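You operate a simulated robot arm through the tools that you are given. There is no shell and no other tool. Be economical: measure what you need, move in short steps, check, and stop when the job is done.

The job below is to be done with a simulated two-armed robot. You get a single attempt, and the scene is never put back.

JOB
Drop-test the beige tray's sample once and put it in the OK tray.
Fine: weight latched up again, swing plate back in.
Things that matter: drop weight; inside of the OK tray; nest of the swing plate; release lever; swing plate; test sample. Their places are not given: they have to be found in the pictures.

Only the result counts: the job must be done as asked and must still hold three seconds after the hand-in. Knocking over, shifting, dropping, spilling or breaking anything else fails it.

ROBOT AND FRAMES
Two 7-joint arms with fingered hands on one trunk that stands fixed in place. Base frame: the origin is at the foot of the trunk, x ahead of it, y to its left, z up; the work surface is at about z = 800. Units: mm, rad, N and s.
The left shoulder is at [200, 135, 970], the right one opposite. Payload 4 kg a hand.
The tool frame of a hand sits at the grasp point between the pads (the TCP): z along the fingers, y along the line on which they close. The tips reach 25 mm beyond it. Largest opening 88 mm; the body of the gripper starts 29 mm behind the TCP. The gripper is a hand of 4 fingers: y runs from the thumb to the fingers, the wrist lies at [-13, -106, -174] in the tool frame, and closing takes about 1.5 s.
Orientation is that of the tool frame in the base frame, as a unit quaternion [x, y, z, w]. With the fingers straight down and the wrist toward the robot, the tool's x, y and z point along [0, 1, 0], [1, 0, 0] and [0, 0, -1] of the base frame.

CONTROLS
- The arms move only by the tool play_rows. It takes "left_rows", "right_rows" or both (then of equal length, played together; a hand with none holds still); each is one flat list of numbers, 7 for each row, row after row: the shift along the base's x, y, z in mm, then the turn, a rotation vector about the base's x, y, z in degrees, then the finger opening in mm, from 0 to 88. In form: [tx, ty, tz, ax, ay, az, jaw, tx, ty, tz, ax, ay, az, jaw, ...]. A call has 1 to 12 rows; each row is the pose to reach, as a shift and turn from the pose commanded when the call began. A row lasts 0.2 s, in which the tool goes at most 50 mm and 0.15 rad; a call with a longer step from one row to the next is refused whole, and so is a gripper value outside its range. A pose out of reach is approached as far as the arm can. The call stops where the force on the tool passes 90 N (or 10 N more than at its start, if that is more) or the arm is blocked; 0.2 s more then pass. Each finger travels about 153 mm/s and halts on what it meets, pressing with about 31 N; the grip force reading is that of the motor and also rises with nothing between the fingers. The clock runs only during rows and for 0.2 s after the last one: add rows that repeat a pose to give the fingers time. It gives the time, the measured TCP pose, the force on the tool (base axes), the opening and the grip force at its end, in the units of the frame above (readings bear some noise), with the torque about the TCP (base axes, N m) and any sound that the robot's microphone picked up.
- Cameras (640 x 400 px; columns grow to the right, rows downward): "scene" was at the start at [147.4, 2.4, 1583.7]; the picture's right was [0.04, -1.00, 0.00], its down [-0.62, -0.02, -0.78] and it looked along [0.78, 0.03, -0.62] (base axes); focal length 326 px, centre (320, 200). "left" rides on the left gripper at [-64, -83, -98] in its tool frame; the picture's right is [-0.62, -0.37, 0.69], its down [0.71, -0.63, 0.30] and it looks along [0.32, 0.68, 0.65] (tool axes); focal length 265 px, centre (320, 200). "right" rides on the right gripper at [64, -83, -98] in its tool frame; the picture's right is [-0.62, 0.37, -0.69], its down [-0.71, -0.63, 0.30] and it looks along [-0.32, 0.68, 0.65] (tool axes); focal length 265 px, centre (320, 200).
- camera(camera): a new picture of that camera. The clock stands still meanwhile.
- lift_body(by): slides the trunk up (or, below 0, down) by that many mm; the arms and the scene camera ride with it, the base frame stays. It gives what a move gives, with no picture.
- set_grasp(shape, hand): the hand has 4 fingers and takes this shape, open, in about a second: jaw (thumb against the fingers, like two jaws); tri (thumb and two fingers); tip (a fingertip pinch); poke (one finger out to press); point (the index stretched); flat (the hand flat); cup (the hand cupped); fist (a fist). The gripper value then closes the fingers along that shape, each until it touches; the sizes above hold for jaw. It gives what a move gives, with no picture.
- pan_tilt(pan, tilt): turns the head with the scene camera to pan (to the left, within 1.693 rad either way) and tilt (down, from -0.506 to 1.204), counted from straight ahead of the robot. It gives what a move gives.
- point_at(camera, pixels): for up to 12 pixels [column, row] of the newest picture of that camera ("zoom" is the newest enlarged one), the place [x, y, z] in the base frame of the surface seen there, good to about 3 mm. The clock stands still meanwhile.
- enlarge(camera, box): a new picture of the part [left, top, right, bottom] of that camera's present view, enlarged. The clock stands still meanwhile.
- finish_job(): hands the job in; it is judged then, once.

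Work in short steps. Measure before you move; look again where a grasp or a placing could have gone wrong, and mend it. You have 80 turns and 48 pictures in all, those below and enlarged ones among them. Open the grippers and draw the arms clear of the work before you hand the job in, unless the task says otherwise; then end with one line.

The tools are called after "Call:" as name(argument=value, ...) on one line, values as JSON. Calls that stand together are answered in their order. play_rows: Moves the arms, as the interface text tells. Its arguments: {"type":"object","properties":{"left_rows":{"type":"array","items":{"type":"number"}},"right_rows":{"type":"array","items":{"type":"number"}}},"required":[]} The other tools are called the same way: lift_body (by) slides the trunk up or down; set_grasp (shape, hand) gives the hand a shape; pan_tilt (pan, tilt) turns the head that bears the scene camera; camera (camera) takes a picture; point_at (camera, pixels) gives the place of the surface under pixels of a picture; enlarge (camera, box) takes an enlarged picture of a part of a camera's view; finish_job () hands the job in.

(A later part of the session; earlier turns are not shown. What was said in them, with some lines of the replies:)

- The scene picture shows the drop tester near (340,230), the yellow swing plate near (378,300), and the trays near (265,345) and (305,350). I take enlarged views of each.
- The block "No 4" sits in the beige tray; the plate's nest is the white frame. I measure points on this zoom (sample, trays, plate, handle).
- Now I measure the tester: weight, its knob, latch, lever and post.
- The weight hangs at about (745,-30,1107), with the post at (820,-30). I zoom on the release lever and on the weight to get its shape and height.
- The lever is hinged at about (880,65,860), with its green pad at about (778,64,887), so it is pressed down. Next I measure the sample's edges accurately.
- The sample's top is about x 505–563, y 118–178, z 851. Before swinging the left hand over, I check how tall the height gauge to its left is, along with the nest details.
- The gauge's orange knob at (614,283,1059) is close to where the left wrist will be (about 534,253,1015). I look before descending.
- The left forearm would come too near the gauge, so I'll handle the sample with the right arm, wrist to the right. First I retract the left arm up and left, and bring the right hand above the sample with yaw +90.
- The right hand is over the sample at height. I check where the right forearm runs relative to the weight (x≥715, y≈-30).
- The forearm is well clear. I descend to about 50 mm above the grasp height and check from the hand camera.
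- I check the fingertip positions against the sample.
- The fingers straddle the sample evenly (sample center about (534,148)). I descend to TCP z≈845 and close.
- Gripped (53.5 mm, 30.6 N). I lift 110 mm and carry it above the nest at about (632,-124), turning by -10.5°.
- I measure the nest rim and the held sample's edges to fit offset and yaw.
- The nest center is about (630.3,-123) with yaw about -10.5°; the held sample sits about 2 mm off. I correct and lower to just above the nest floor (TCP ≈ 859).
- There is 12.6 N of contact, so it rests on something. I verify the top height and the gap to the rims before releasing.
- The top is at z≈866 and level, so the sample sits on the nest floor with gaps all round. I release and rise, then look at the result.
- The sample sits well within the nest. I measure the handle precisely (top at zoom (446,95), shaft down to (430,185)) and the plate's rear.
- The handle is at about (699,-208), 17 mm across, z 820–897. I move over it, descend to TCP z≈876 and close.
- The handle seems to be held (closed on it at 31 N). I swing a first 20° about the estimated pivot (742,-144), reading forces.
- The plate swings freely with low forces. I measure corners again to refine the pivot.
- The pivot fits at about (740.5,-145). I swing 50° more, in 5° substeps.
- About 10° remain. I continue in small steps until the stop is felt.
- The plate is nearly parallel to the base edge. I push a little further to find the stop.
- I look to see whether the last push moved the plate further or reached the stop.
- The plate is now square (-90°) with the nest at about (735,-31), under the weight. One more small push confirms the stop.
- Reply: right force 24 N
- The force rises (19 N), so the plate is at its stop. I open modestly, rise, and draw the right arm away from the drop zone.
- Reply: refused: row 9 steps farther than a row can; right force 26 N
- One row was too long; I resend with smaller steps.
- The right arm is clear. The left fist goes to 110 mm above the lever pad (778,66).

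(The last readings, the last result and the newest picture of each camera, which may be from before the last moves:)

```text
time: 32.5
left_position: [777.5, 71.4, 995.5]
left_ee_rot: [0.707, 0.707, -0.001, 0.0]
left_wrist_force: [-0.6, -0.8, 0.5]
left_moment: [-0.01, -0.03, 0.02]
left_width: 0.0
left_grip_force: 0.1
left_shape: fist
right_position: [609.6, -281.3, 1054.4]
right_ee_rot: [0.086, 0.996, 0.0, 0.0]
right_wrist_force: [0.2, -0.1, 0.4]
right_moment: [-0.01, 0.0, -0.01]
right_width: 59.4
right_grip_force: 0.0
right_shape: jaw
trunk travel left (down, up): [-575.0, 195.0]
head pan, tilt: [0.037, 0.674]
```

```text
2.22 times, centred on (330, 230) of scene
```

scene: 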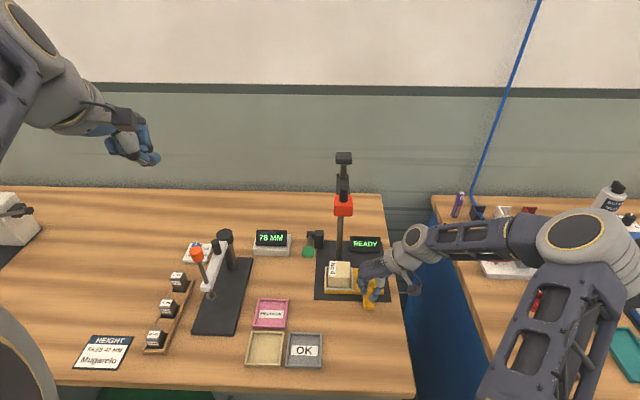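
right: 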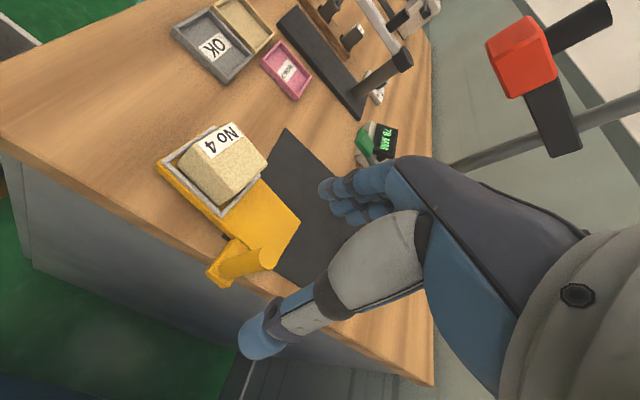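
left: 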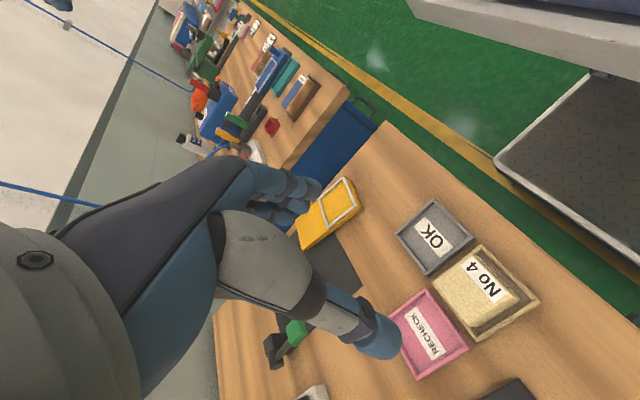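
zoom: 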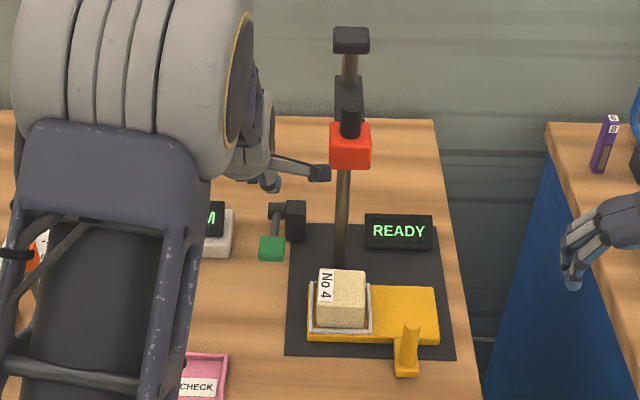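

The camera stalk (about (694,7)) would be near the weight's path, so I'll press with the fist slightly further left. I check the fist's position.

Call:
point_at(camera="zoom", pixels=[[320, 173], [328, 173], [268, 185], [275, 183], [255, 180], [245, 170], [270, 245], [260, 240], [282, 240]])

Call:
camera(camera="left")

```text
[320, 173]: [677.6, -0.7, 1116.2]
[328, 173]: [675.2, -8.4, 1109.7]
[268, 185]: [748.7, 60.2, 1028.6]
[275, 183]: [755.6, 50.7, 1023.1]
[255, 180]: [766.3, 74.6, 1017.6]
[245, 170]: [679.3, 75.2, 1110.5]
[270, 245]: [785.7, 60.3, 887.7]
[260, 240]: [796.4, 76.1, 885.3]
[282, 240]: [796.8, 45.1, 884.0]
```

```text
18 pictures are left
```

left: 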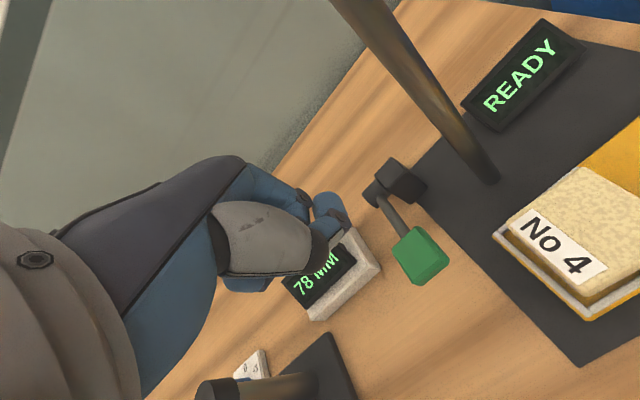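

The stalk is at x≤690, clear of the weight (x≥719). I shift the fist +6 mm in y and press down gradually.

Call:
play_rows(left_rows=[0, 6, -40, 0, 0, 0, 0, 0, 6, -80, 0, 0, 0, 0, 0, 6, -100, 0, 0, 0, 0, 0, 6, -110, 0, 0, 0, 0, 0, 6, -118, 0, 0, 0, 0, 0, 6, -126, 0, 0, 0, 0, 0, 6, -132, 0, 0, 0, 0, 0, 6, -132, 0, 0, 0, 0])

Call:
enlarge(camera="scene", box=[240, 140, 420, 320])

```text
time: 34.3
left_position: [776.3, 76.9, 865.5]
left_ee_rot: [0.707, 0.707, 0.001, 0.0]
left_wrist_force: [-1.2, -1.0, 2.1]
left_moment: [-0.04, -0.05, -0.04]
left_width: 0.0
left_grip_force: 0.2
left_shape: fist
right_position: [609.1, -282.2, 1053.9]
right_ee_rot: [0.088, 0.996, 0.001, 0.0]
right_wrist_force: [0.8, -0.1, 0.4]
right_moment: [0.02, 0.01, 0.01]
right_width: 59.6
right_grip_force: 0.1
right_shape: jaw
trunk travel left (down, up): [-575.0, 195.0]
head pan, tilt: [0.037, 0.674]
```

```text
2.22 times, centred on (330, 230) of scene
```

zoom: 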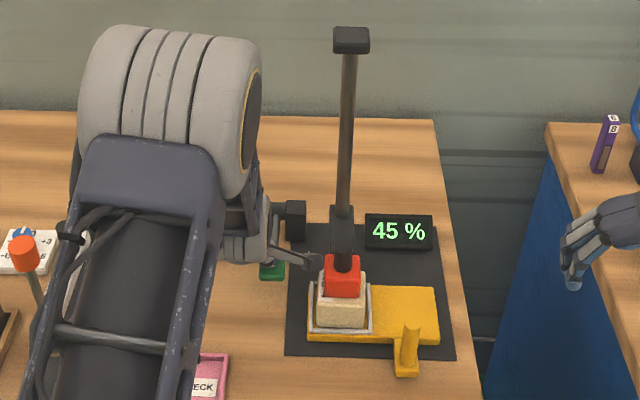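

The weight dropped and the display reads 45 %. I retract the left arm up and away to the left.

Call:
play_rows(left_rows=[0, 0, 40, 0, 0, 0, 0, -5, 5, 85, 0, 0, 0, 0, -15, 15, 130, 0, 0, 0, 0, -35, 35, 165, 0, 0, 0, 0, -59, 56, 200, 0, 0, 0, 0, -83, 77, 235, 0, 0, 0, 0, -107, 98, 270, 0, 0, 0, 0, -131, 119, 305, 0, 0, 0, 0, -155, 140, 340, 0, 0, 0, 0, -179, 161, 375, 0, 0, 0, 0, -203, 182, 410, 0, 0, 0, 0, -227, 200, 440, 0, 0, 0, 0])

Call:
enlarge(camera="scene", box=[295, 200, 395, 320])

Call:
point_at(camera="zoom", pixels=[[320, 60], [320, 120], [320, 150], [320, 180], [320, 210], [290, 165], [345, 165], [320, 40]])

```text
time: 36.9
left_position: [550.0, 278.8, 1303.7]
left_ee_rot: [0.707, 0.707, 0.001, 0.0]
left_wrist_force: [-0.9, -0.3, 0.1]
left_moment: [-0.04, -0.01, -0.04]
left_width: 0.2
left_grip_force: 0.1
left_shape: fist
right_position: [609.8, -281.9, 1054.0]
right_ee_rot: [0.088, 0.996, 0.0, 0.0]
right_wrist_force: [0.6, 0.3, 0.1]
right_moment: [0.01, -0.02, 0.0]
right_width: 59.6
right_grip_force: 0.0
right_shape: jaw
trunk travel left (down, up): [-575.0, 195.0]
head pan, tilt: [0.037, 0.674]
```

```text
3.33 times, centred on (345, 260) of scene
```

zoom: 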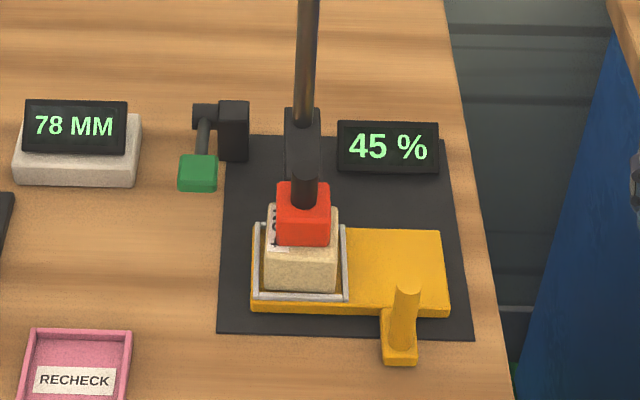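

```text
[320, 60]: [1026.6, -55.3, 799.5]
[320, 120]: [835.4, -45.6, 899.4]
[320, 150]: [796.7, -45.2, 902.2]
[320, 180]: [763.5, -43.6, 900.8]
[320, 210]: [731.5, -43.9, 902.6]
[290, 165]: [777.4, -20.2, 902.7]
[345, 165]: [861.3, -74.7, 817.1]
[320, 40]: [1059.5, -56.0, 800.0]
```

The weight rests on the sample with its top at z≈902. I measure the knob.

Call:
point_at(camera="zoom", pixels=[[304, 142], [304, 150], [304, 160], [304, 170], [304, 180], [304, 195], [293, 170], [315, 170], [304, 134], [304, 205], [280, 195], [327, 195]])

```text
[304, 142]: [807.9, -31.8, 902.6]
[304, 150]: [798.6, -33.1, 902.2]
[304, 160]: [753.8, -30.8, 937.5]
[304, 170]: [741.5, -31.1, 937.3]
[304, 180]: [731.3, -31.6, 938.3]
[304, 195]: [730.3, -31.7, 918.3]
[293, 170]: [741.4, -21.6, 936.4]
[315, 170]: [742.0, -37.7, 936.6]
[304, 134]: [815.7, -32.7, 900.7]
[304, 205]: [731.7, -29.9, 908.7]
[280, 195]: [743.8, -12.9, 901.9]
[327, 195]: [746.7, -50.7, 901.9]
```

The knob center is (742,-31), z 902–937. I bring the right hand over it at z≈1010 with yaw 90, fingers open.

Call:
play_rows(right_rows=[20, 40, -7, 0, 0, 2, 88, 40, 80, -14, 0, 0, 4, 88, 60, 120, -21, 0, 0, 6, 88, 80, 160, -28, 0, 0, 8, 88, 100, 200, -36, 0, 0, 10, 88, 120, 235, -42, 0, 0, 10, 88, 132, 251, -42, 0, 0, 10, 88, 132, 251, -42, 0, 0, 10, 88])

Call:
enlarge(camera="scene", box=[280, 170, 440, 310])

```text
time: 38.7
left_position: [552.0, 279.2, 1303.8]
left_ee_rot: [0.707, 0.708, 0.0, 0.0]
left_wrist_force: [-0.4, -0.5, 1.0]
left_moment: [0.02, 0.0, 0.02]
left_width: 0.0
left_grip_force: 0.0
left_shape: fist
right_position: [741.5, -31.0, 1013.3]
right_ee_rot: [0.0, 1.0, 0.0, 0.0]
right_wrist_force: [0.3, -0.5, -0.7]
right_moment: [0.0, -0.03, -0.02]
right_width: 87.7
right_grip_force: 0.0
right_shape: jaw
trunk travel left (down, up): [-575.0, 195.0]
head pan, tilt: [0.037, 0.674]
```

```text
2.86 times, centred on (360, 240) of scene
```

zoom: 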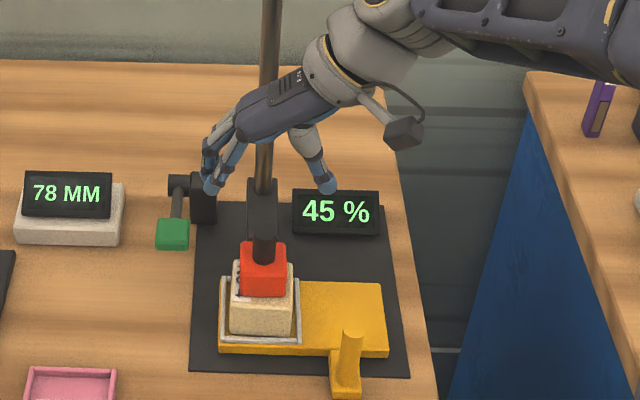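

The hand is aligned over the knob. I descend to z≈930 and close.

Call:
play_rows(right_rows=[0, 0, -30, 0, 0, 0, 88, 0, 0, -60, 0, 0, 0, 88, 0, 0, -80, 0, 0, 0, 88, 0, 0, -82, 0, 0, 0, 60, 0, 0, -82, 0, 0, 0, 40, 0, 0, -82, 0, 0, 0, 20, 0, 0, -82, 0, 0, 0, 5, 0, 0, -82, 0, 0, 0, 5, 0, 0, -82, 0, 0, 0, 5])

```text
time: 40.7
left_position: [549.7, 279.7, 1303.9]
left_ee_rot: [0.707, 0.707, 0.0, 0.0]
left_wrist_force: [-0.2, 0.1, 0.2]
left_moment: [0.0, -0.02, -0.01]
left_width: 0.0
left_grip_force: 0.0
left_shape: fist
right_position: [740.3, -34.8, 930.1]
right_ee_rot: [-0.001, 1.0, -0.001, 0.0]
right_wrist_force: [0.5, 5.5, 0.9]
right_moment: [0.18, 0.01, -0.02]
right_width: 9.5
right_grip_force: 31.5
right_shape: jaw
trunk travel left (down, up): [-575.0, 195.0]
head pan, tilt: [0.037, 0.674]
```

Gripped. I lift gently at first, up to 60 mm, to check that the weight comes along.

Call:
play_rows(right_rows=[0, 0, 15, 0, 0, 0, 5, 0, 0, 30, 0, 0, 0, 5, 0, 0, 45, 0, 0, 0, 5, 0, 0, 60, 0, 0, 0, 5, 0, 0, 60, 0, 0, 0, 5])

Call:
enlarge(camera="scene", box=[280, 170, 440, 310])

```text
time: 41.9
left_position: [550.7, 278.5, 1304.4]
left_ee_rot: [0.707, 0.707, 0.0, 0.0]
left_wrist_force: [0.0, 0.4, 0.5]
left_moment: [0.01, 0.0, 0.03]
left_width: 0.2
left_grip_force: 0.0
left_shape: fist
right_position: [741.7, -33.6, 989.7]
right_ee_rot: [0.0, 1.0, -0.001, 0.0]
right_wrist_force: [-7.4, -6.1, -4.0]
right_moment: [-0.07, 0.13, 0.05]
right_width: 9.5
right_grip_force: 31.2
right_shape: jaw
trunk travel left (down, up): [-575.0, 195.0]
head pan, tilt: [0.037, 0.674]
```

```text
2.86 times, centred on (360, 240) of scene
```

zoom: 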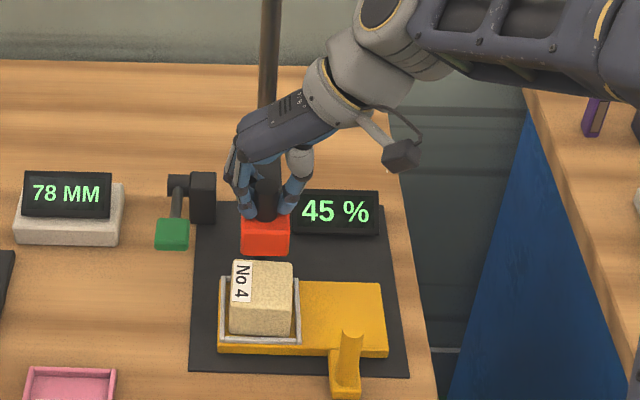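

The weight rises with the hand. I lift to about +212 in total, then slowly toward the latch at about +221, watching for force or a click.

Call:
play_rows(right_rows=[0, 0, 20, 0, 0, 0, 5, 0, 0, 45, 0, 0, 0, 5, 0, 0, 70, 0, 0, 0, 5, 0, 0, 95, 0, 0, 0, 5, 0, 0, 120, 0, 0, 0, 5, 0, 0, 140, 0, 0, 0, 5, 0, 0, 150, 0, 0, 0, 5, 0, 0, 155, 0, 0, 0, 5, 0, 0, 159, 0, 0, 0, 5, 0, 0, 162, 0, 0, 0, 5, 0, 0, 162, 0, 0, 0, 5])

```text
time: 44.3
left_position: [552.6, 278.8, 1302.8]
left_ee_rot: [0.707, 0.708, -0.001, 0.0]
left_wrist_force: [0.2, -0.5, -0.3]
left_moment: [0.01, -0.03, -0.01]
left_width: 0.1
left_grip_force: 0.1
left_shape: fist
right_position: [741.9, -34.6, 1148.6]
right_ee_rot: [-0.001, 1.0, -0.001, -0.002]
right_wrist_force: [2.5, 1.5, -43.4]
right_moment: [-0.13, -0.08, -0.03]
right_width: 7.1
right_grip_force: 31.1
right_shape: jaw
trunk travel left (down, up): [-575.0, 195.0]
head pan, tilt: [0.037, 0.674]
```

A downward force of 43 N at z 1148.6 means the weight is against its upper stop or latch. I ease down a few mm and read the force.

Call:
play_rows(right_rows=[0, 0, -2, 0, 0, 0, 5, 0, 0, -4, 0, 0, 0, 5, 0, 0, -4, 0, 0, 0, 5])

Call:
enlarge(camera="scene", box=[280, 130, 440, 270])

Call:
point_at(camera="zoom", pixels=[[180, 195], [180, 205], [180, 212], [180, 185], [345, 210]])

```text
time: 45.1
left_position: [551.2, 280.0, 1304.2]
left_ee_rot: [0.707, 0.707, 0.0, 0.001]
left_wrist_force: [-0.2, 0.6, 0.9]
left_moment: [-0.01, -0.02, 0.03]
left_width: 0.0
left_grip_force: 0.1
left_shape: fist
right_position: [741.7, -33.2, 1148.9]
right_ee_rot: [0.0, 1.0, 0.0, 0.0]
right_wrist_force: [1.6, 1.5, -26.8]
right_moment: [-0.07, -0.11, 0.0]
right_width: 7.8
right_grip_force: 31.5
right_shape: jaw
trunk travel left (down, up): [-575.0, 195.0]
head pan, tilt: [0.037, 0.674]
```

```text
2.86 times, centred on (360, 200) of scene
```

zoom: 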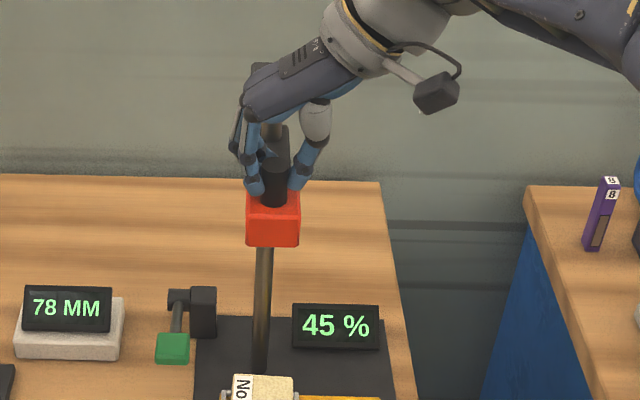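

```text
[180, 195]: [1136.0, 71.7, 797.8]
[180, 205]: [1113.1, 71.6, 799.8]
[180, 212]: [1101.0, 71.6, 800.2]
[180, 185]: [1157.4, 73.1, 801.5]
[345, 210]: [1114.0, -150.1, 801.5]
```

The force eased from -43 to -27 with no movement. I lower the command further to see whether the latch carries the weight.

Call:
play_rows(right_rows=[0, 0, -3, 0, 0, 0, 5, 0, 0, -6, 0, 0, 0, 5, 0, 0, -9, 0, 0, 0, 5, 0, 0, -9, 0, 0, 0, 5])

Call:
point_at(camera="zoom", pixels=[[272, 225], [272, 235], [272, 210], [258, 205], [290, 215], [274, 170]])

```text
time: 46.1
left_position: [551.4, 279.2, 1304.8]
left_ee_rot: [0.707, 0.707, -0.001, 0.0]
left_wrist_force: [0.3, -0.2, -0.2]
left_moment: [-0.03, 0.0, -0.06]
left_width: 0.0
left_grip_force: 0.0
left_shape: fist
right_position: [742.6, -31.9, 1144.2]
right_ee_rot: [0.0, 1.0, 0.002, 0.004]
right_wrist_force: [3.1, -7.1, 30.3]
right_moment: [-0.06, -0.06, -0.03]
right_width: 10.5
right_grip_force: 31.6
right_shape: jaw
trunk travel left (down, up): [-575.0, 195.0]
head pan, tilt: [0.037, 0.674]
```

```text
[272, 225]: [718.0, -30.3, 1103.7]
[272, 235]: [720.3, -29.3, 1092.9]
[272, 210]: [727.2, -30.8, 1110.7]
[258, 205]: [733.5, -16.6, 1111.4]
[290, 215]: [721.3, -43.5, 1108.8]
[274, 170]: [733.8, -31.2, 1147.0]
```

Now +30 N upward on the hand, so the latch resists and carries the weight. I raise back a bit to unload, then open slowly.

Call:
play_rows(right_rows=[0, 0, 4, 0, 0, 0, 5, 0, 0, 5, 0, 0, 0, 12, 0, 0, 5, 0, 0, 0, 18, 0, 0, 5, 0, 0, 0, 26, 0, 0, 5, 0, 0, 0, 26])

Call:
enlarge(camera="scene", box=[280, 130, 440, 270])

Call:
point_at(camera="zoom", pixels=[[272, 225], [272, 235], [272, 210], [274, 170], [272, 245]])

```text
time: 47.3
left_position: [551.4, 279.8, 1304.0]
left_ee_rot: [0.708, 0.707, 0.001, 0.0]
left_wrist_force: [-0.4, -0.4, -0.3]
left_moment: [0.02, 0.01, -0.01]
left_width: 0.0
left_grip_force: 0.0
left_shape: fist
right_position: [740.9, -33.7, 1145.0]
right_ee_rot: [0.0, 1.0, 0.0, -0.001]
right_wrist_force: [0.3, -0.3, -0.8]
right_moment: [-0.01, -0.02, -0.01]
right_width: 25.8
right_grip_force: 0.0
right_shape: jaw
trunk travel left (down, up): [-575.0, 195.0]
head pan, tilt: [0.037, 0.674]
```

```text
2.86 times, centred on (360, 200) of scene
```

zoom: 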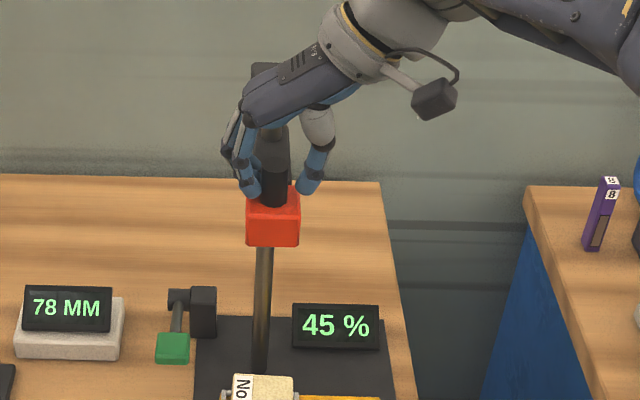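

```text
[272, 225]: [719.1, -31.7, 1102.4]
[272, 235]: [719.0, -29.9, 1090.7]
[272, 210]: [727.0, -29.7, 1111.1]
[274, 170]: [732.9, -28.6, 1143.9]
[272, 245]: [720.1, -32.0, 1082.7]
```

The weight stays up with the hand open: it is latched. I rise off the knob, withdraw right, and look.

Call:
play_rows(right_rows=[0, 0, 0, 0, 0, 0, 45, 0, 0, 0, 0, 0, 0, 60, 0, 0, 25, 0, 0, 0, 60, 0, 0, 55, 0, 0, 0, 60, -20, -40, 60, 0, 0, 0, 60, -40, -80, 60, 0, 0, 0, 60, -60, -120, 50, 0, 0, 0, 60, -70, -150, 20, 0, 0, -2, 60, -70, -170, -20, 0, 0, -4, 60, -70, -190, -60, 0, 0, -6, 60, -70, -190, -100, 0, 0, -8, 60, -70, -190, -120, 0, 0, -10, 60])

Call:
enlarge(camera="scene", box=[280, 150, 440, 320])

```text
time: 49.9
left_position: [549.6, 279.6, 1304.2]
left_ee_rot: [0.707, 0.707, 0.0, 0.0]
left_wrist_force: [-0.4, 0.0, 0.3]
left_moment: [0.01, -0.02, -0.03]
left_width: 0.1
left_grip_force: 0.1
left_shape: fist
right_position: [672.1, -225.4, 1022.5]
right_ee_rot: [0.087, 0.996, 0.0, 0.0]
right_wrist_force: [0.0, -0.1, -0.1]
right_moment: [0.04, -0.02, 0.02]
right_width: 59.8
right_grip_force: 0.0
right_shape: jaw
trunk travel left (down, up): [-575.0, 195.0]
head pan, tilt: [0.037, 0.674]
```

```text
2.35 times, centred on (360, 235) of scene
```

zoom: 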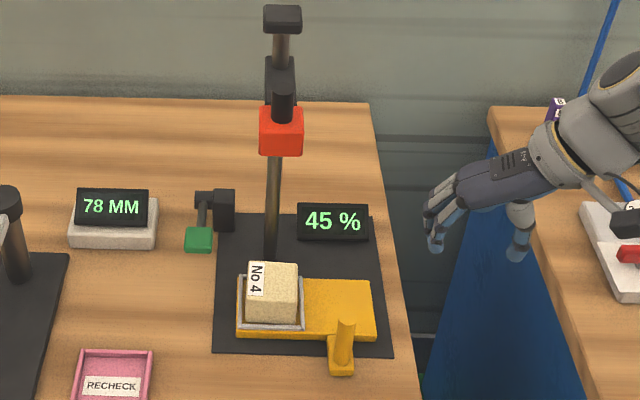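

The weight is up. I measure the handle (top at zoom (346,325)) and the nest for the return swing.

Call:
point_at(camera="zoom", pixels=[[346, 323], [342, 340], [339, 355], [238, 325], [300, 328], [250, 265], [296, 264], [239, 338]])

```text
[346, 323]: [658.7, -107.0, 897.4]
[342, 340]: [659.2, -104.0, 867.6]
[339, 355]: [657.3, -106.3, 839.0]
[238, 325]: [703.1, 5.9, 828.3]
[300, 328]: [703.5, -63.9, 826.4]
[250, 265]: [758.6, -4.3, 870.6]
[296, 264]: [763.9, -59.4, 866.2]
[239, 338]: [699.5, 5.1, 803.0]
```

The handle is now at about (666.5,-107), and the refined pivot is about (741,-139). I grip the handle again.

Call:
play_rows(right_rows=[-5, 30, -25, 0, 0, 0, 60, -5, 70, -45, 0, 0, 0, 60, -5.5, 110, -60, 0, 0, 0, 60, -5.5, 118.4, -90, 0, 0, 0, 60, -5.5, 118.4, -120, 0, 0, 0, 60, -5.5, 118.4, -147, 0, 0, 0, 60, -5.5, 118.4, -147, 0, 0, 0, 40, -5.5, 118.4, -147, 0, 0, 0, 20, -5.5, 118.4, -147, 0, 0, 0, 5, -5.5, 118.4, -147, 0, 0, 0, 5, -5.5, 118.4, -147, 0, 0, 0, 5])

```text
time: 52.3
left_position: [550.6, 280.3, 1304.3]
left_ee_rot: [0.707, 0.707, 0.0, 0.0]
left_wrist_force: [0.4, -0.6, 0.7]
left_moment: [0.0, 0.01, -0.03]
left_width: 0.0
left_grip_force: 0.2
left_shape: fist
right_position: [666.2, -106.5, 877.1]
right_ee_rot: [0.088, 0.996, -0.001, -0.001]
right_wrist_force: [-2.0, -10.6, -1.1]
right_moment: [-0.25, 0.01, 0.04]
right_width: 8.0
right_grip_force: 30.5
right_shape: jaw
trunk travel left (down, up): [-575.0, 195.0]
head pan, tilt: [0.037, 0.674]
```

The handle is gripped. I swing it out along the arc to about 78°.

Call:
play_rows(right_rows=[-2.5, -6.5, 0, 0, 0, 0, 5, -4.5, -13.4, 0, 0, 0, 0, 5, -5.8, -20.4, 0, 0, 0, 0, 5, -6.4, -27.4, 0, 0, 0, 0, 5, -6.5, -34.5, 0, 0, 0, 0, 5, -6, -41.5, 0, 0, 0, 0, 5, -4.9, -48.5, 0, 0, 0, 0, 5, -3.2, -55.4, 0, 0, 0, 0, 5, -0.8, -62, 0, 0, 0, 0, 5, 2.1, -68.5, 0, 0, 0, 0, 5, 5.6, -74.6, 0, 0, 0, 0, 5, 9.5, -80.5, 0, 0, 0, 0, 5])

Call:
play_rows(right_rows=[4.5, -5.5, 0, 0, 0, 0, 5, 9.4, -10.6, 0, 0, 0, 0, 5, 14, -14.5, 0, 0, 0, 0, 5, 18.7, -17.7, 0, 0, 0, 0, 5, 18.7, -17.7, 0, 0, 0, 0, 5])

Call:
enlarge(camera="scene", box=[320, 220, 440, 345])

```text
time: 54.9
left_position: [551.6, 279.1, 1304.0]
left_ee_rot: [0.707, 0.707, 0.0, 0.0]
left_wrist_force: [0.1, 0.7, -0.3]
left_moment: [-0.04, 0.0, -0.01]
left_width: 0.0
left_grip_force: 0.1
left_shape: fist
right_position: [676.2, -189.2, 877.2]
right_ee_rot: [0.088, 0.996, -0.001, -0.001]
right_wrist_force: [-14.9, -11.6, -12.1]
right_moment: [0.02, 0.39, -0.02]
right_width: 6.4
right_grip_force: 31.6
right_shape: jaw
trunk travel left (down, up): [-575.0, 195.0]
head pan, tilt: [0.037, 0.674]
```

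```text
time: 56.1
left_position: [550.0, 277.9, 1303.7]
left_ee_rot: [0.708, 0.706, 0.0, 0.0]
left_wrist_force: [-0.2, 0.3, -0.3]
left_moment: [-0.01, -0.02, 0.04]
left_width: 0.0
left_grip_force: 0.1
left_shape: fist
right_position: [691.6, -203.0, 875.6]
right_ee_rot: [0.087, 0.996, 0.0, -0.002]
right_wrist_force: [-21.5, -6.5, -17.3]
right_moment: [0.32, 0.77, 0.07]
right_width: 6.5
right_grip_force: 31.0
right_shape: jaw
trunk travel left (down, up): [-575.0, 195.0]
head pan, tilt: [0.037, 0.674]
```

```text
3.20 times, centred on (380, 282) of scene
```

zoom: 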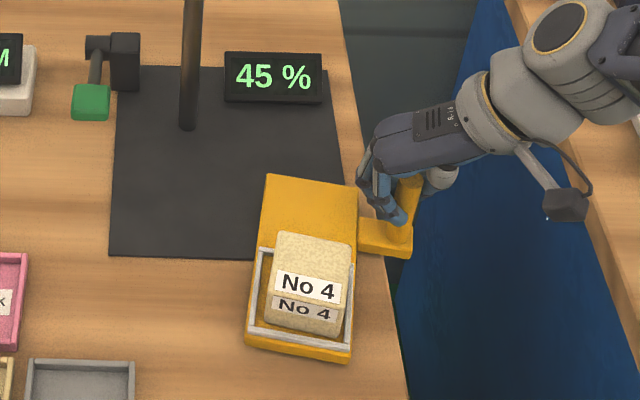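

The plate is back out at its start position. I measure the sample in the nest, then release the handle and rise.

Call:
point_at(camera="zoom", pixels=[[278, 237], [348, 245], [272, 265], [266, 310], [345, 320], [345, 290], [310, 240], [352, 250]])

Call:
play_rows(right_rows=[0, 0, 0, 0, 0, 0, 25, 0, 0, 0, 0, 0, 0, 50, 0, 0, 0, 0, 0, 0, 50, 0, 0, 35, 0, 0, 0, 50, 0, 0, 70, 0, 0, 0, 60, -10, 20, 85, 0, 0, 0, 88, -30, 50, 85, 0, 0, 0, 88, -60, 82, 85, 0, 0, 0, 88, -60, 82, 85, 0, 0, 0, 88])

Call:
camera(camera="right")

```text
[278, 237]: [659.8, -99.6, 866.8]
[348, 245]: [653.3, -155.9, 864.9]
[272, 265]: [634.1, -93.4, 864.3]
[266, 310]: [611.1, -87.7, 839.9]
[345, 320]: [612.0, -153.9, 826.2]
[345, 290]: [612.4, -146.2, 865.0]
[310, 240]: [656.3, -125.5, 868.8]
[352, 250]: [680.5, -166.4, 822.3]
```

```text
time: 58.1
left_position: [550.9, 279.1, 1303.7]
left_ee_rot: [0.707, 0.708, -0.001, 0.0]
left_wrist_force: [-0.3, 0.1, 0.1]
left_moment: [0.0, -0.01, 0.03]
left_width: 0.0
left_grip_force: 0.0
left_shape: fist
right_position: [633.2, -119.3, 960.9]
right_ee_rot: [0.088, 0.996, -0.001, 0.0]
right_wrist_force: [0.1, -0.5, 0.7]
right_moment: [-0.03, 0.01, 0.0]
right_width: 88.1
right_grip_force: 0.1
right_shape: jaw
trunk travel left (down, up): [-575.0, 195.0]
head pan, tilt: [0.037, 0.674]
```

```text
9 pictures are left
```

right: 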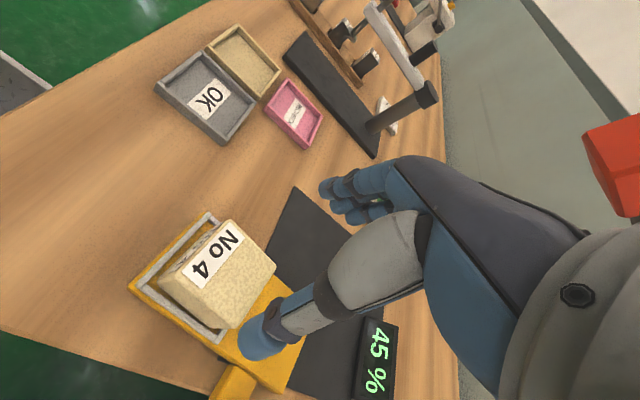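

I measure the sample's top corners and the OK tray in this hand view.

Call:
point_at(camera="right", pixels=[[235, 224], [272, 264], [190, 280], [228, 318], [232, 270], [160, 88], [225, 140], [203, 52], [252, 100], [207, 97], [176, 253], [210, 245]])

```text
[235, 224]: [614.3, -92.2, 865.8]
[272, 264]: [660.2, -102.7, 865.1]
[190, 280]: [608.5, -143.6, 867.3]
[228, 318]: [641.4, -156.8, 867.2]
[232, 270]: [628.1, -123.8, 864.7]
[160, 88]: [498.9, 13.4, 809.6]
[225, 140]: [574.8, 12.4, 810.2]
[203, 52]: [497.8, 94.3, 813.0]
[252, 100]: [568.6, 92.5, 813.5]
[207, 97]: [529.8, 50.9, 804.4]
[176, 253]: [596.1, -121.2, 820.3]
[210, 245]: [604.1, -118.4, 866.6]
```

The sample center is about (632,-124.5), yaw about -12°. I shift, descend to z≈858 and close.

Call:
play_rows(right_rows=[-1, -5, -35, 0, 0, -1, 88, -1, -5, -70, 0, 0, -2, 88, -1, -5, -95, 0, 0, -2, 88, -1, -5, -102, 0, 0, -2, 88, -1, -5, -102, 0, 0, -2, 70, -1, -5, -102, 0, 0, -2, 55, -1, -5, -102, 0, 0, -2, 40, -1, -5, -102, 0, 0, -2, 30, -1, -5, -102, 0, 0, -2, 30, -1, -5, -102, 0, 0, -2, 30])

```text
time: 60.3
left_position: [551.5, 279.8, 1303.5]
left_ee_rot: [0.708, 0.707, 0.0, -0.002]
left_wrist_force: [0.5, -0.8, 0.0]
left_moment: [0.01, 0.01, -0.03]
left_width: 0.0
left_grip_force: 0.1
left_shape: fist
right_position: [634.9, -128.1, 858.3]
right_ee_rot: [0.105, 0.994, -0.001, 0.0]
right_wrist_force: [1.3, 1.7, 0.6]
right_moment: [0.09, -0.04, 0.08]
right_width: 54.0
right_grip_force: 30.9
right_shape: jaw
trunk travel left (down, up): [-575.0, 195.0]
head pan, tilt: [0.037, 0.674]
```

Gripped (54 mm). I lift 100 mm and carry it over the OK tray (center about (536,53)), turning +12°.

Call:
play_rows(right_rows=[0, 0, 25, 0, 0, 0, 30, 0, 0, 60, 0, 0, 0, 30, 0, 0, 90, 0, 0, 0, 30, -15, 28, 90, 0, 0, 2, 30, -32, 60, 90, 0, 0, 4, 30, -48, 90, 90, 0, 0, 6, 30, -64, 120, 90, 0, 0, 8, 30, -80, 150, 85, 0, 0, 10, 30, -95, 180, 70, 0, 0, 12, 30, -96, 181, 40, 0, 0, 12, 30, -96, 181, 40, 0, 0, 12, 30])

Call:
enlarge(camera="scene", box=[230, 270, 380, 390])

```text
time: 62.7
left_position: [549.4, 280.8, 1303.9]
left_ee_rot: [0.706, 0.708, 0.0, 0.0]
left_wrist_force: [0.1, -0.1, 0.3]
left_moment: [-0.02, 0.01, 0.0]
left_width: 0.0
left_grip_force: 0.1
left_shape: fist
right_position: [537.4, 53.7, 900.4]
right_ee_rot: [0.0, 1.0, 0.0, -0.001]
right_wrist_force: [0.1, 0.5, -0.4]
right_moment: [-0.02, 0.0, 0.03]
right_width: 53.6
right_grip_force: 31.2
right_shape: jaw
trunk travel left (down, up): [-575.0, 195.0]
head pan, tilt: [0.037, 0.674]
```

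```text
3.33 times, centred on (305, 330) of scene
```

zoom: 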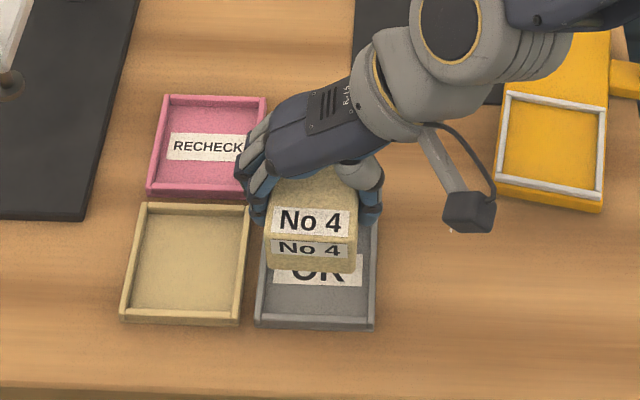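

I check the held sample's edges against the tray.

Call:
point_at(camera="zoom", pixels=[[275, 200], [352, 205], [270, 230], [352, 236], [310, 234], [310, 265], [262, 320], [370, 322], [375, 260], [258, 275]])

```text
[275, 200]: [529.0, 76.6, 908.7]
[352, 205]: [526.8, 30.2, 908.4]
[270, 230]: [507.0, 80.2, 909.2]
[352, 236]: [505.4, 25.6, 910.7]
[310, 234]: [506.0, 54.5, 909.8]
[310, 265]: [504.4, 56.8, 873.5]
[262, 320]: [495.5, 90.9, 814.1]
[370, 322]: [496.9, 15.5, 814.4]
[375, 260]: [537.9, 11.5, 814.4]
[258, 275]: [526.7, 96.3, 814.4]
```

The sample is centered over the tray. I lower to the floor and release, then rise.

Call:
play_rows(right_rows=[1, 0, -25, 0, 0, 0, 30, 1, 0, -45, 0, 0, 0, 30, 1, 0, -54, 0, 0, 0, 30, 1, 0, -58, 0, 0, 0, 30, 1, 0, -58, 0, 0, 0, 30])

```text
time: 63.9
left_position: [551.3, 280.1, 1304.0]
left_ee_rot: [0.707, 0.707, 0.0, 0.0]
left_wrist_force: [-1.0, -0.1, -0.1]
left_moment: [0.02, 0.0, -0.01]
left_width: 0.0
left_grip_force: 0.1
left_shape: fist
right_position: [537.7, 54.0, 842.4]
right_ee_rot: [0.0, 1.0, -0.001, 0.001]
right_wrist_force: [-0.4, -0.7, 3.6]
right_moment: [-0.13, -0.02, -0.01]
right_width: 53.5
right_grip_force: 30.6
right_shape: jaw
trunk travel left (down, up): [-575.0, 195.0]
head pan, tilt: [0.037, 0.674]
```

Light contact (3.6 N): it is on the tray floor. I open, rise, and go toward the handle.

Call:
play_rows(right_rows=[0, 0, 0, 0, 0, 0, 62, 0, 0, 0, 0, 0, 0, 72, 0, 0, 0, 0, 0, 0, 76, 0, 0, 25, 0, 0, 0, 76, 0, 0, 60, 0, 0, 0, 76, 0, 0, 100, 0, 0, 0, 76, 15, -40, 115, 0, 0, -2, 76, 30, -80, 120, 0, 0, -4, 76, 45, -120, 120, 0, 0, -6, 76, 60, -160, 120, 0, 0, -8, 76, 80, -200, 120, 0, 0, -10, 76, 100, -240, 120, 0, 0, -11, 76])

Call:
camera(camera="scene")

Call:
point_at(camera="scene", pixels=[[405, 279], [403, 286], [402, 294], [400, 297], [305, 340], [375, 305]])

```text
time: 66.5
left_position: [550.9, 279.2, 1304.4]
left_ee_rot: [0.707, 0.707, 0.0, 0.001]
left_wrist_force: [1.1, 0.0, 0.3]
left_moment: [0.02, 0.01, 0.01]
left_width: 0.0
left_grip_force: 0.1
left_shape: fist
right_position: [638.2, -186.3, 961.6]
right_ee_rot: [0.095, 0.995, 0.001, -0.001]
right_wrist_force: [0.8, -0.3, 0.0]
right_moment: [0.02, -0.01, -0.03]
right_width: 75.8
right_grip_force: 0.1
right_shape: jaw
trunk travel left (down, up): [-575.0, 195.0]
head pan, tilt: [0.037, 0.674]
```

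```text
7 pictures are left
```

scene: 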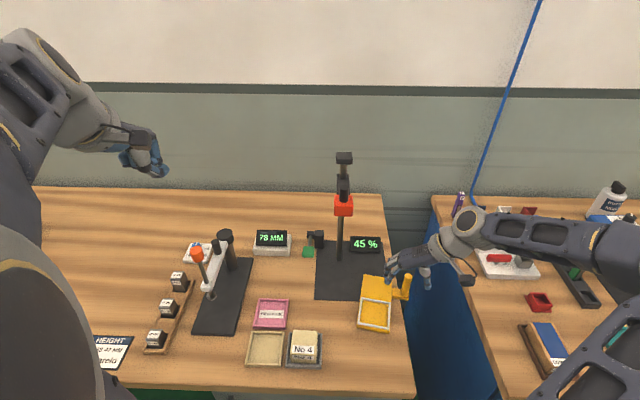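

```text
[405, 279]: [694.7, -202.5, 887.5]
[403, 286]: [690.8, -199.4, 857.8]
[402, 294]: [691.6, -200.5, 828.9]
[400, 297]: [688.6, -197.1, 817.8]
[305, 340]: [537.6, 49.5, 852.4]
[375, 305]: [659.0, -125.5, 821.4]
```

The sample is in the OK tray, and the weight is up. I grip the handle at (699,-207).

Call:
play_rows(right_rows=[30, -10, 0, 0, 0, 0, 76, 60.5, -21, -5, 0, 0, 0, 76, 60.5, -21, -30, 0, 0, 0, 76, 60.5, -21, -60, 0, 0, 0, 76, 60.5, -21, -86, 0, 0, 0, 76, 60.5, -21, -86, 0, 0, 0, 50, 60.5, -21, -86, 0, 0, 0, 30, 60.5, -21, -86, 0, 0, 0, 10, 60.5, -21, -86, 0, 0, 0, 5, 60.5, -21, -86, 0, 0, 0, 5, 60.5, -21, -86, 0, 0, 0, 5])

```text
time: 68.9
left_position: [550.7, 279.0, 1304.3]
left_ee_rot: [0.707, 0.707, -0.001, 0.0]
left_wrist_force: [-0.6, 0.4, -0.3]
left_moment: [0.01, 0.01, 0.01]
left_width: 0.0
left_grip_force: 0.1
left_shape: fist
right_position: [696.7, -209.2, 877.1]
right_ee_rot: [0.096, 0.995, 0.001, 0.0]
right_wrist_force: [-2.1, -3.2, -3.0]
right_moment: [-0.04, 0.03, -0.02]
right_width: 12.8
right_grip_force: 30.9
right_shape: jaw
trunk travel left (down, up): [-575.0, 195.0]
head pan, tilt: [0.037, 0.674]
```

Gripped. I swing the plate back in along the arc, first 60° and then to the stop.

Call:
play_rows(right_rows=[-5.8, 4, 0, 0, 0, 0, 5, -11.2, 8.5, 0, 0, 0, 0, 5, -16.2, 13.5, 0, 0, 0, 0, 5, -20.8, 18.8, 0, 0, 0, 0, 5, -24.8, 24.6, 0, 0, 0, 0, 5, -28.5, 30.7, 0, 0, 0, 0, 5, -31.5, 37, 0, 0, 0, 0, 5, -34, 43.6, 0, 0, 0, 0, 5, -35.8, 50.4, 0, 0, 0, 0, 5, -37.1, 57.4, 0, 0, 0, 0, 5, -37.7, 64.4, 0, 0, 0, 0, 5, -37.8, 71.5, 0, 0, 0, 0, 5])

Call:
play_rows(right_rows=[0.6, 7, 0, 0, 0, 0, 5, 1.7, 14, 0, 0, 0, 0, 5, 3.5, 20.8, 0, 0, 0, 0, 5, 5.8, 27.4, 0, 0, 0, 0, 5, 7, 30, 0, 0, 0, 0, 5, 8.2, 33, 0, 0, 0, 0, 5, 8.2, 33, 0, 0, 0, 0, 5])

Call:
enlarge(camera="scene", box=[280, 150, 440, 320])

Call:
point_at(camera="zoom", pixels=[[238, 325], [300, 328], [239, 338], [270, 290]])

```text
time: 71.5
left_position: [551.5, 279.2, 1302.8]
left_ee_rot: [0.707, 0.708, 0.0, -0.001]
left_wrist_force: [0.4, -0.3, 0.3]
left_moment: [0.01, -0.01, 0.01]
left_width: 0.1
left_grip_force: 0.0
left_shape: fist
right_position: [663.1, -135.8, 875.4]
right_ee_rot: [0.096, 0.995, 0.0, 0.002]
right_wrist_force: [23.5, -4.3, -5.1]
right_moment: [0.03, -0.59, -0.23]
right_width: 9.8
right_grip_force: 31.2
right_shape: jaw
trunk travel left (down, up): [-575.0, 195.0]
head pan, tilt: [0.037, 0.674]
```

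```text
time: 73.1
left_position: [550.6, 277.8, 1303.5]
left_ee_rot: [0.707, 0.708, 0.0, 0.0]
left_wrist_force: [0.2, 0.6, -0.2]
left_moment: [0.0, -0.01, -0.01]
left_width: 0.0
left_grip_force: 0.0
left_shape: fist
right_position: [669.6, -107.1, 874.7]
right_ee_rot: [0.099, 0.995, -0.003, 0.001]
right_wrist_force: [16.9, -34.7, -15.0]
right_moment: [-0.37, -0.34, 0.18]
right_width: 8.7
right_grip_force: 31.5
right_shape: jaw
trunk travel left (down, up): [-575.0, 195.0]
head pan, tilt: [0.037, 0.674]
```

```text
2.35 times, centred on (360, 235) of scene
```

zoom: 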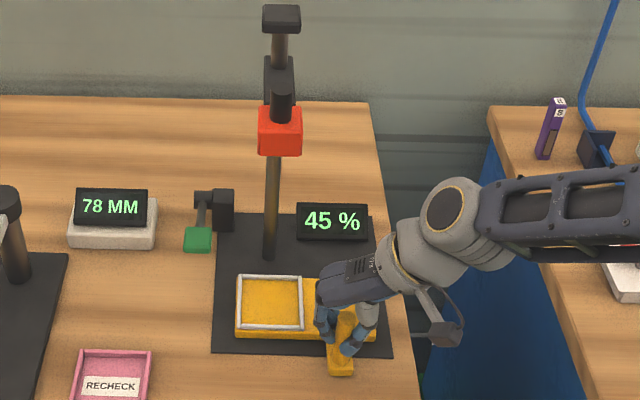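

```text
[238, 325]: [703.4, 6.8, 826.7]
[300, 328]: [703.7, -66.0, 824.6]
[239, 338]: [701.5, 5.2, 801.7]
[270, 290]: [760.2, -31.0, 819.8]
```

The plate is at its inner stop (35 N, same position as before). I release, rise and withdraw the right arm; the left hand opens to jaw.

Call:
play_rows(right_rows=[0, 0, 0, 0, 0, 0, 25, 0, 0, 0, 0, 0, 0, 40, 0, 0, 0, 0, 0, 0, 40, 0, 0, 30, 0, 0, 0, 40, -5, -5, 65, 0, 0, 0, 40, -20, -35, 85, 0, 0, 0, 50, -33, -65, 100, 0, 0, 0, 70, -45, -100, 115, 0, 0, 0, 88, -55, -130, 135, 0, 0, 0, 88, -60, -160, 160, 0, 0, 0, 88, -65, -180, 195, 0, 0, 0, 88, -70, -190, 235, 0, 0, 0, 88])

Call:
set_grasp(hand="left", shape="jaw")

Call:
enlarge(camera="scene", box=[230, 140, 440, 385])

Call:
point_at(camera="zoom", pixels=[[230, 320], [225, 340], [345, 115]])

```text
time: 75.7
left_position: [551.7, 279.6, 1303.4]
left_ee_rot: [0.707, 0.707, 0.0, 0.0]
left_wrist_force: [-0.3, 0.7, 0.4]
left_moment: [0.05, -0.01, -0.01]
left_width: 0.0
left_grip_force: 0.0
left_shape: fist
right_position: [603.7, -290.2, 1111.1]
right_ee_rot: [0.095, 0.995, 0.001, 0.001]
right_wrist_force: [0.5, 0.5, 0.2]
right_moment: [0.02, 0.0, 0.02]
right_width: 87.9
right_grip_force: 0.0
right_shape: jaw
trunk travel left (down, up): [-575.0, 195.0]
head pan, tilt: [0.037, 0.674]
```

```text
time: 76.6
left_position: [550.0, 279.2, 1304.0]
left_ee_rot: [0.708, 0.706, 0.0, 0.0]
left_wrist_force: [-0.5, 0.1, -0.6]
left_moment: [-0.02, 0.0, 0.0]
left_width: 87.7
left_grip_force: 0.1
left_shape: jaw
right_position: [603.0, -291.1, 1110.3]
right_ee_rot: [0.095, 0.995, 0.001, 0.0]
right_wrist_force: [0.3, -0.1, -0.2]
right_moment: [-0.03, 0.01, -0.01]
right_width: 87.9
right_grip_force: 0.0
right_shape: jaw
trunk travel left (down, up): [-575.0, 195.0]
head pan, tilt: [0.037, 0.674]
```

```text
1.63 times, centred on (335, 262) of scene
```

zoom: 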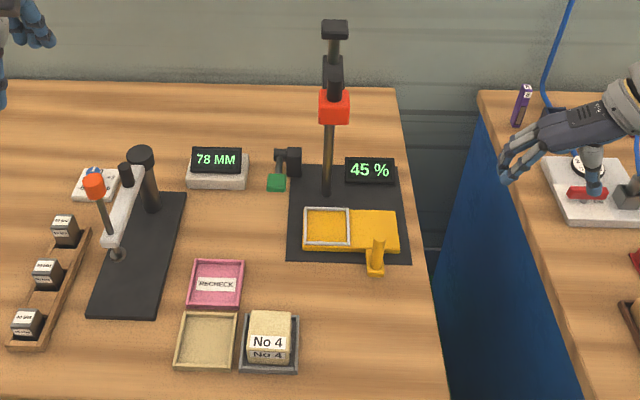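

```text
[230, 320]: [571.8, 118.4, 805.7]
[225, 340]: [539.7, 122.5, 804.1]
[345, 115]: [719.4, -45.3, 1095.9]
```

The last picture shows the sample in the OK tray, the weight latched up, the plate swung in, and both arms clear with hands open. I hand the job in.

Call:
finish_job()

```text
The job is handed in.
```

I drop-tested the "No 4" sample once (display reads 45 %) and put it in the OK tray. The weight is latched up again, the swing plate is back in, and both arms are clear with open hands.
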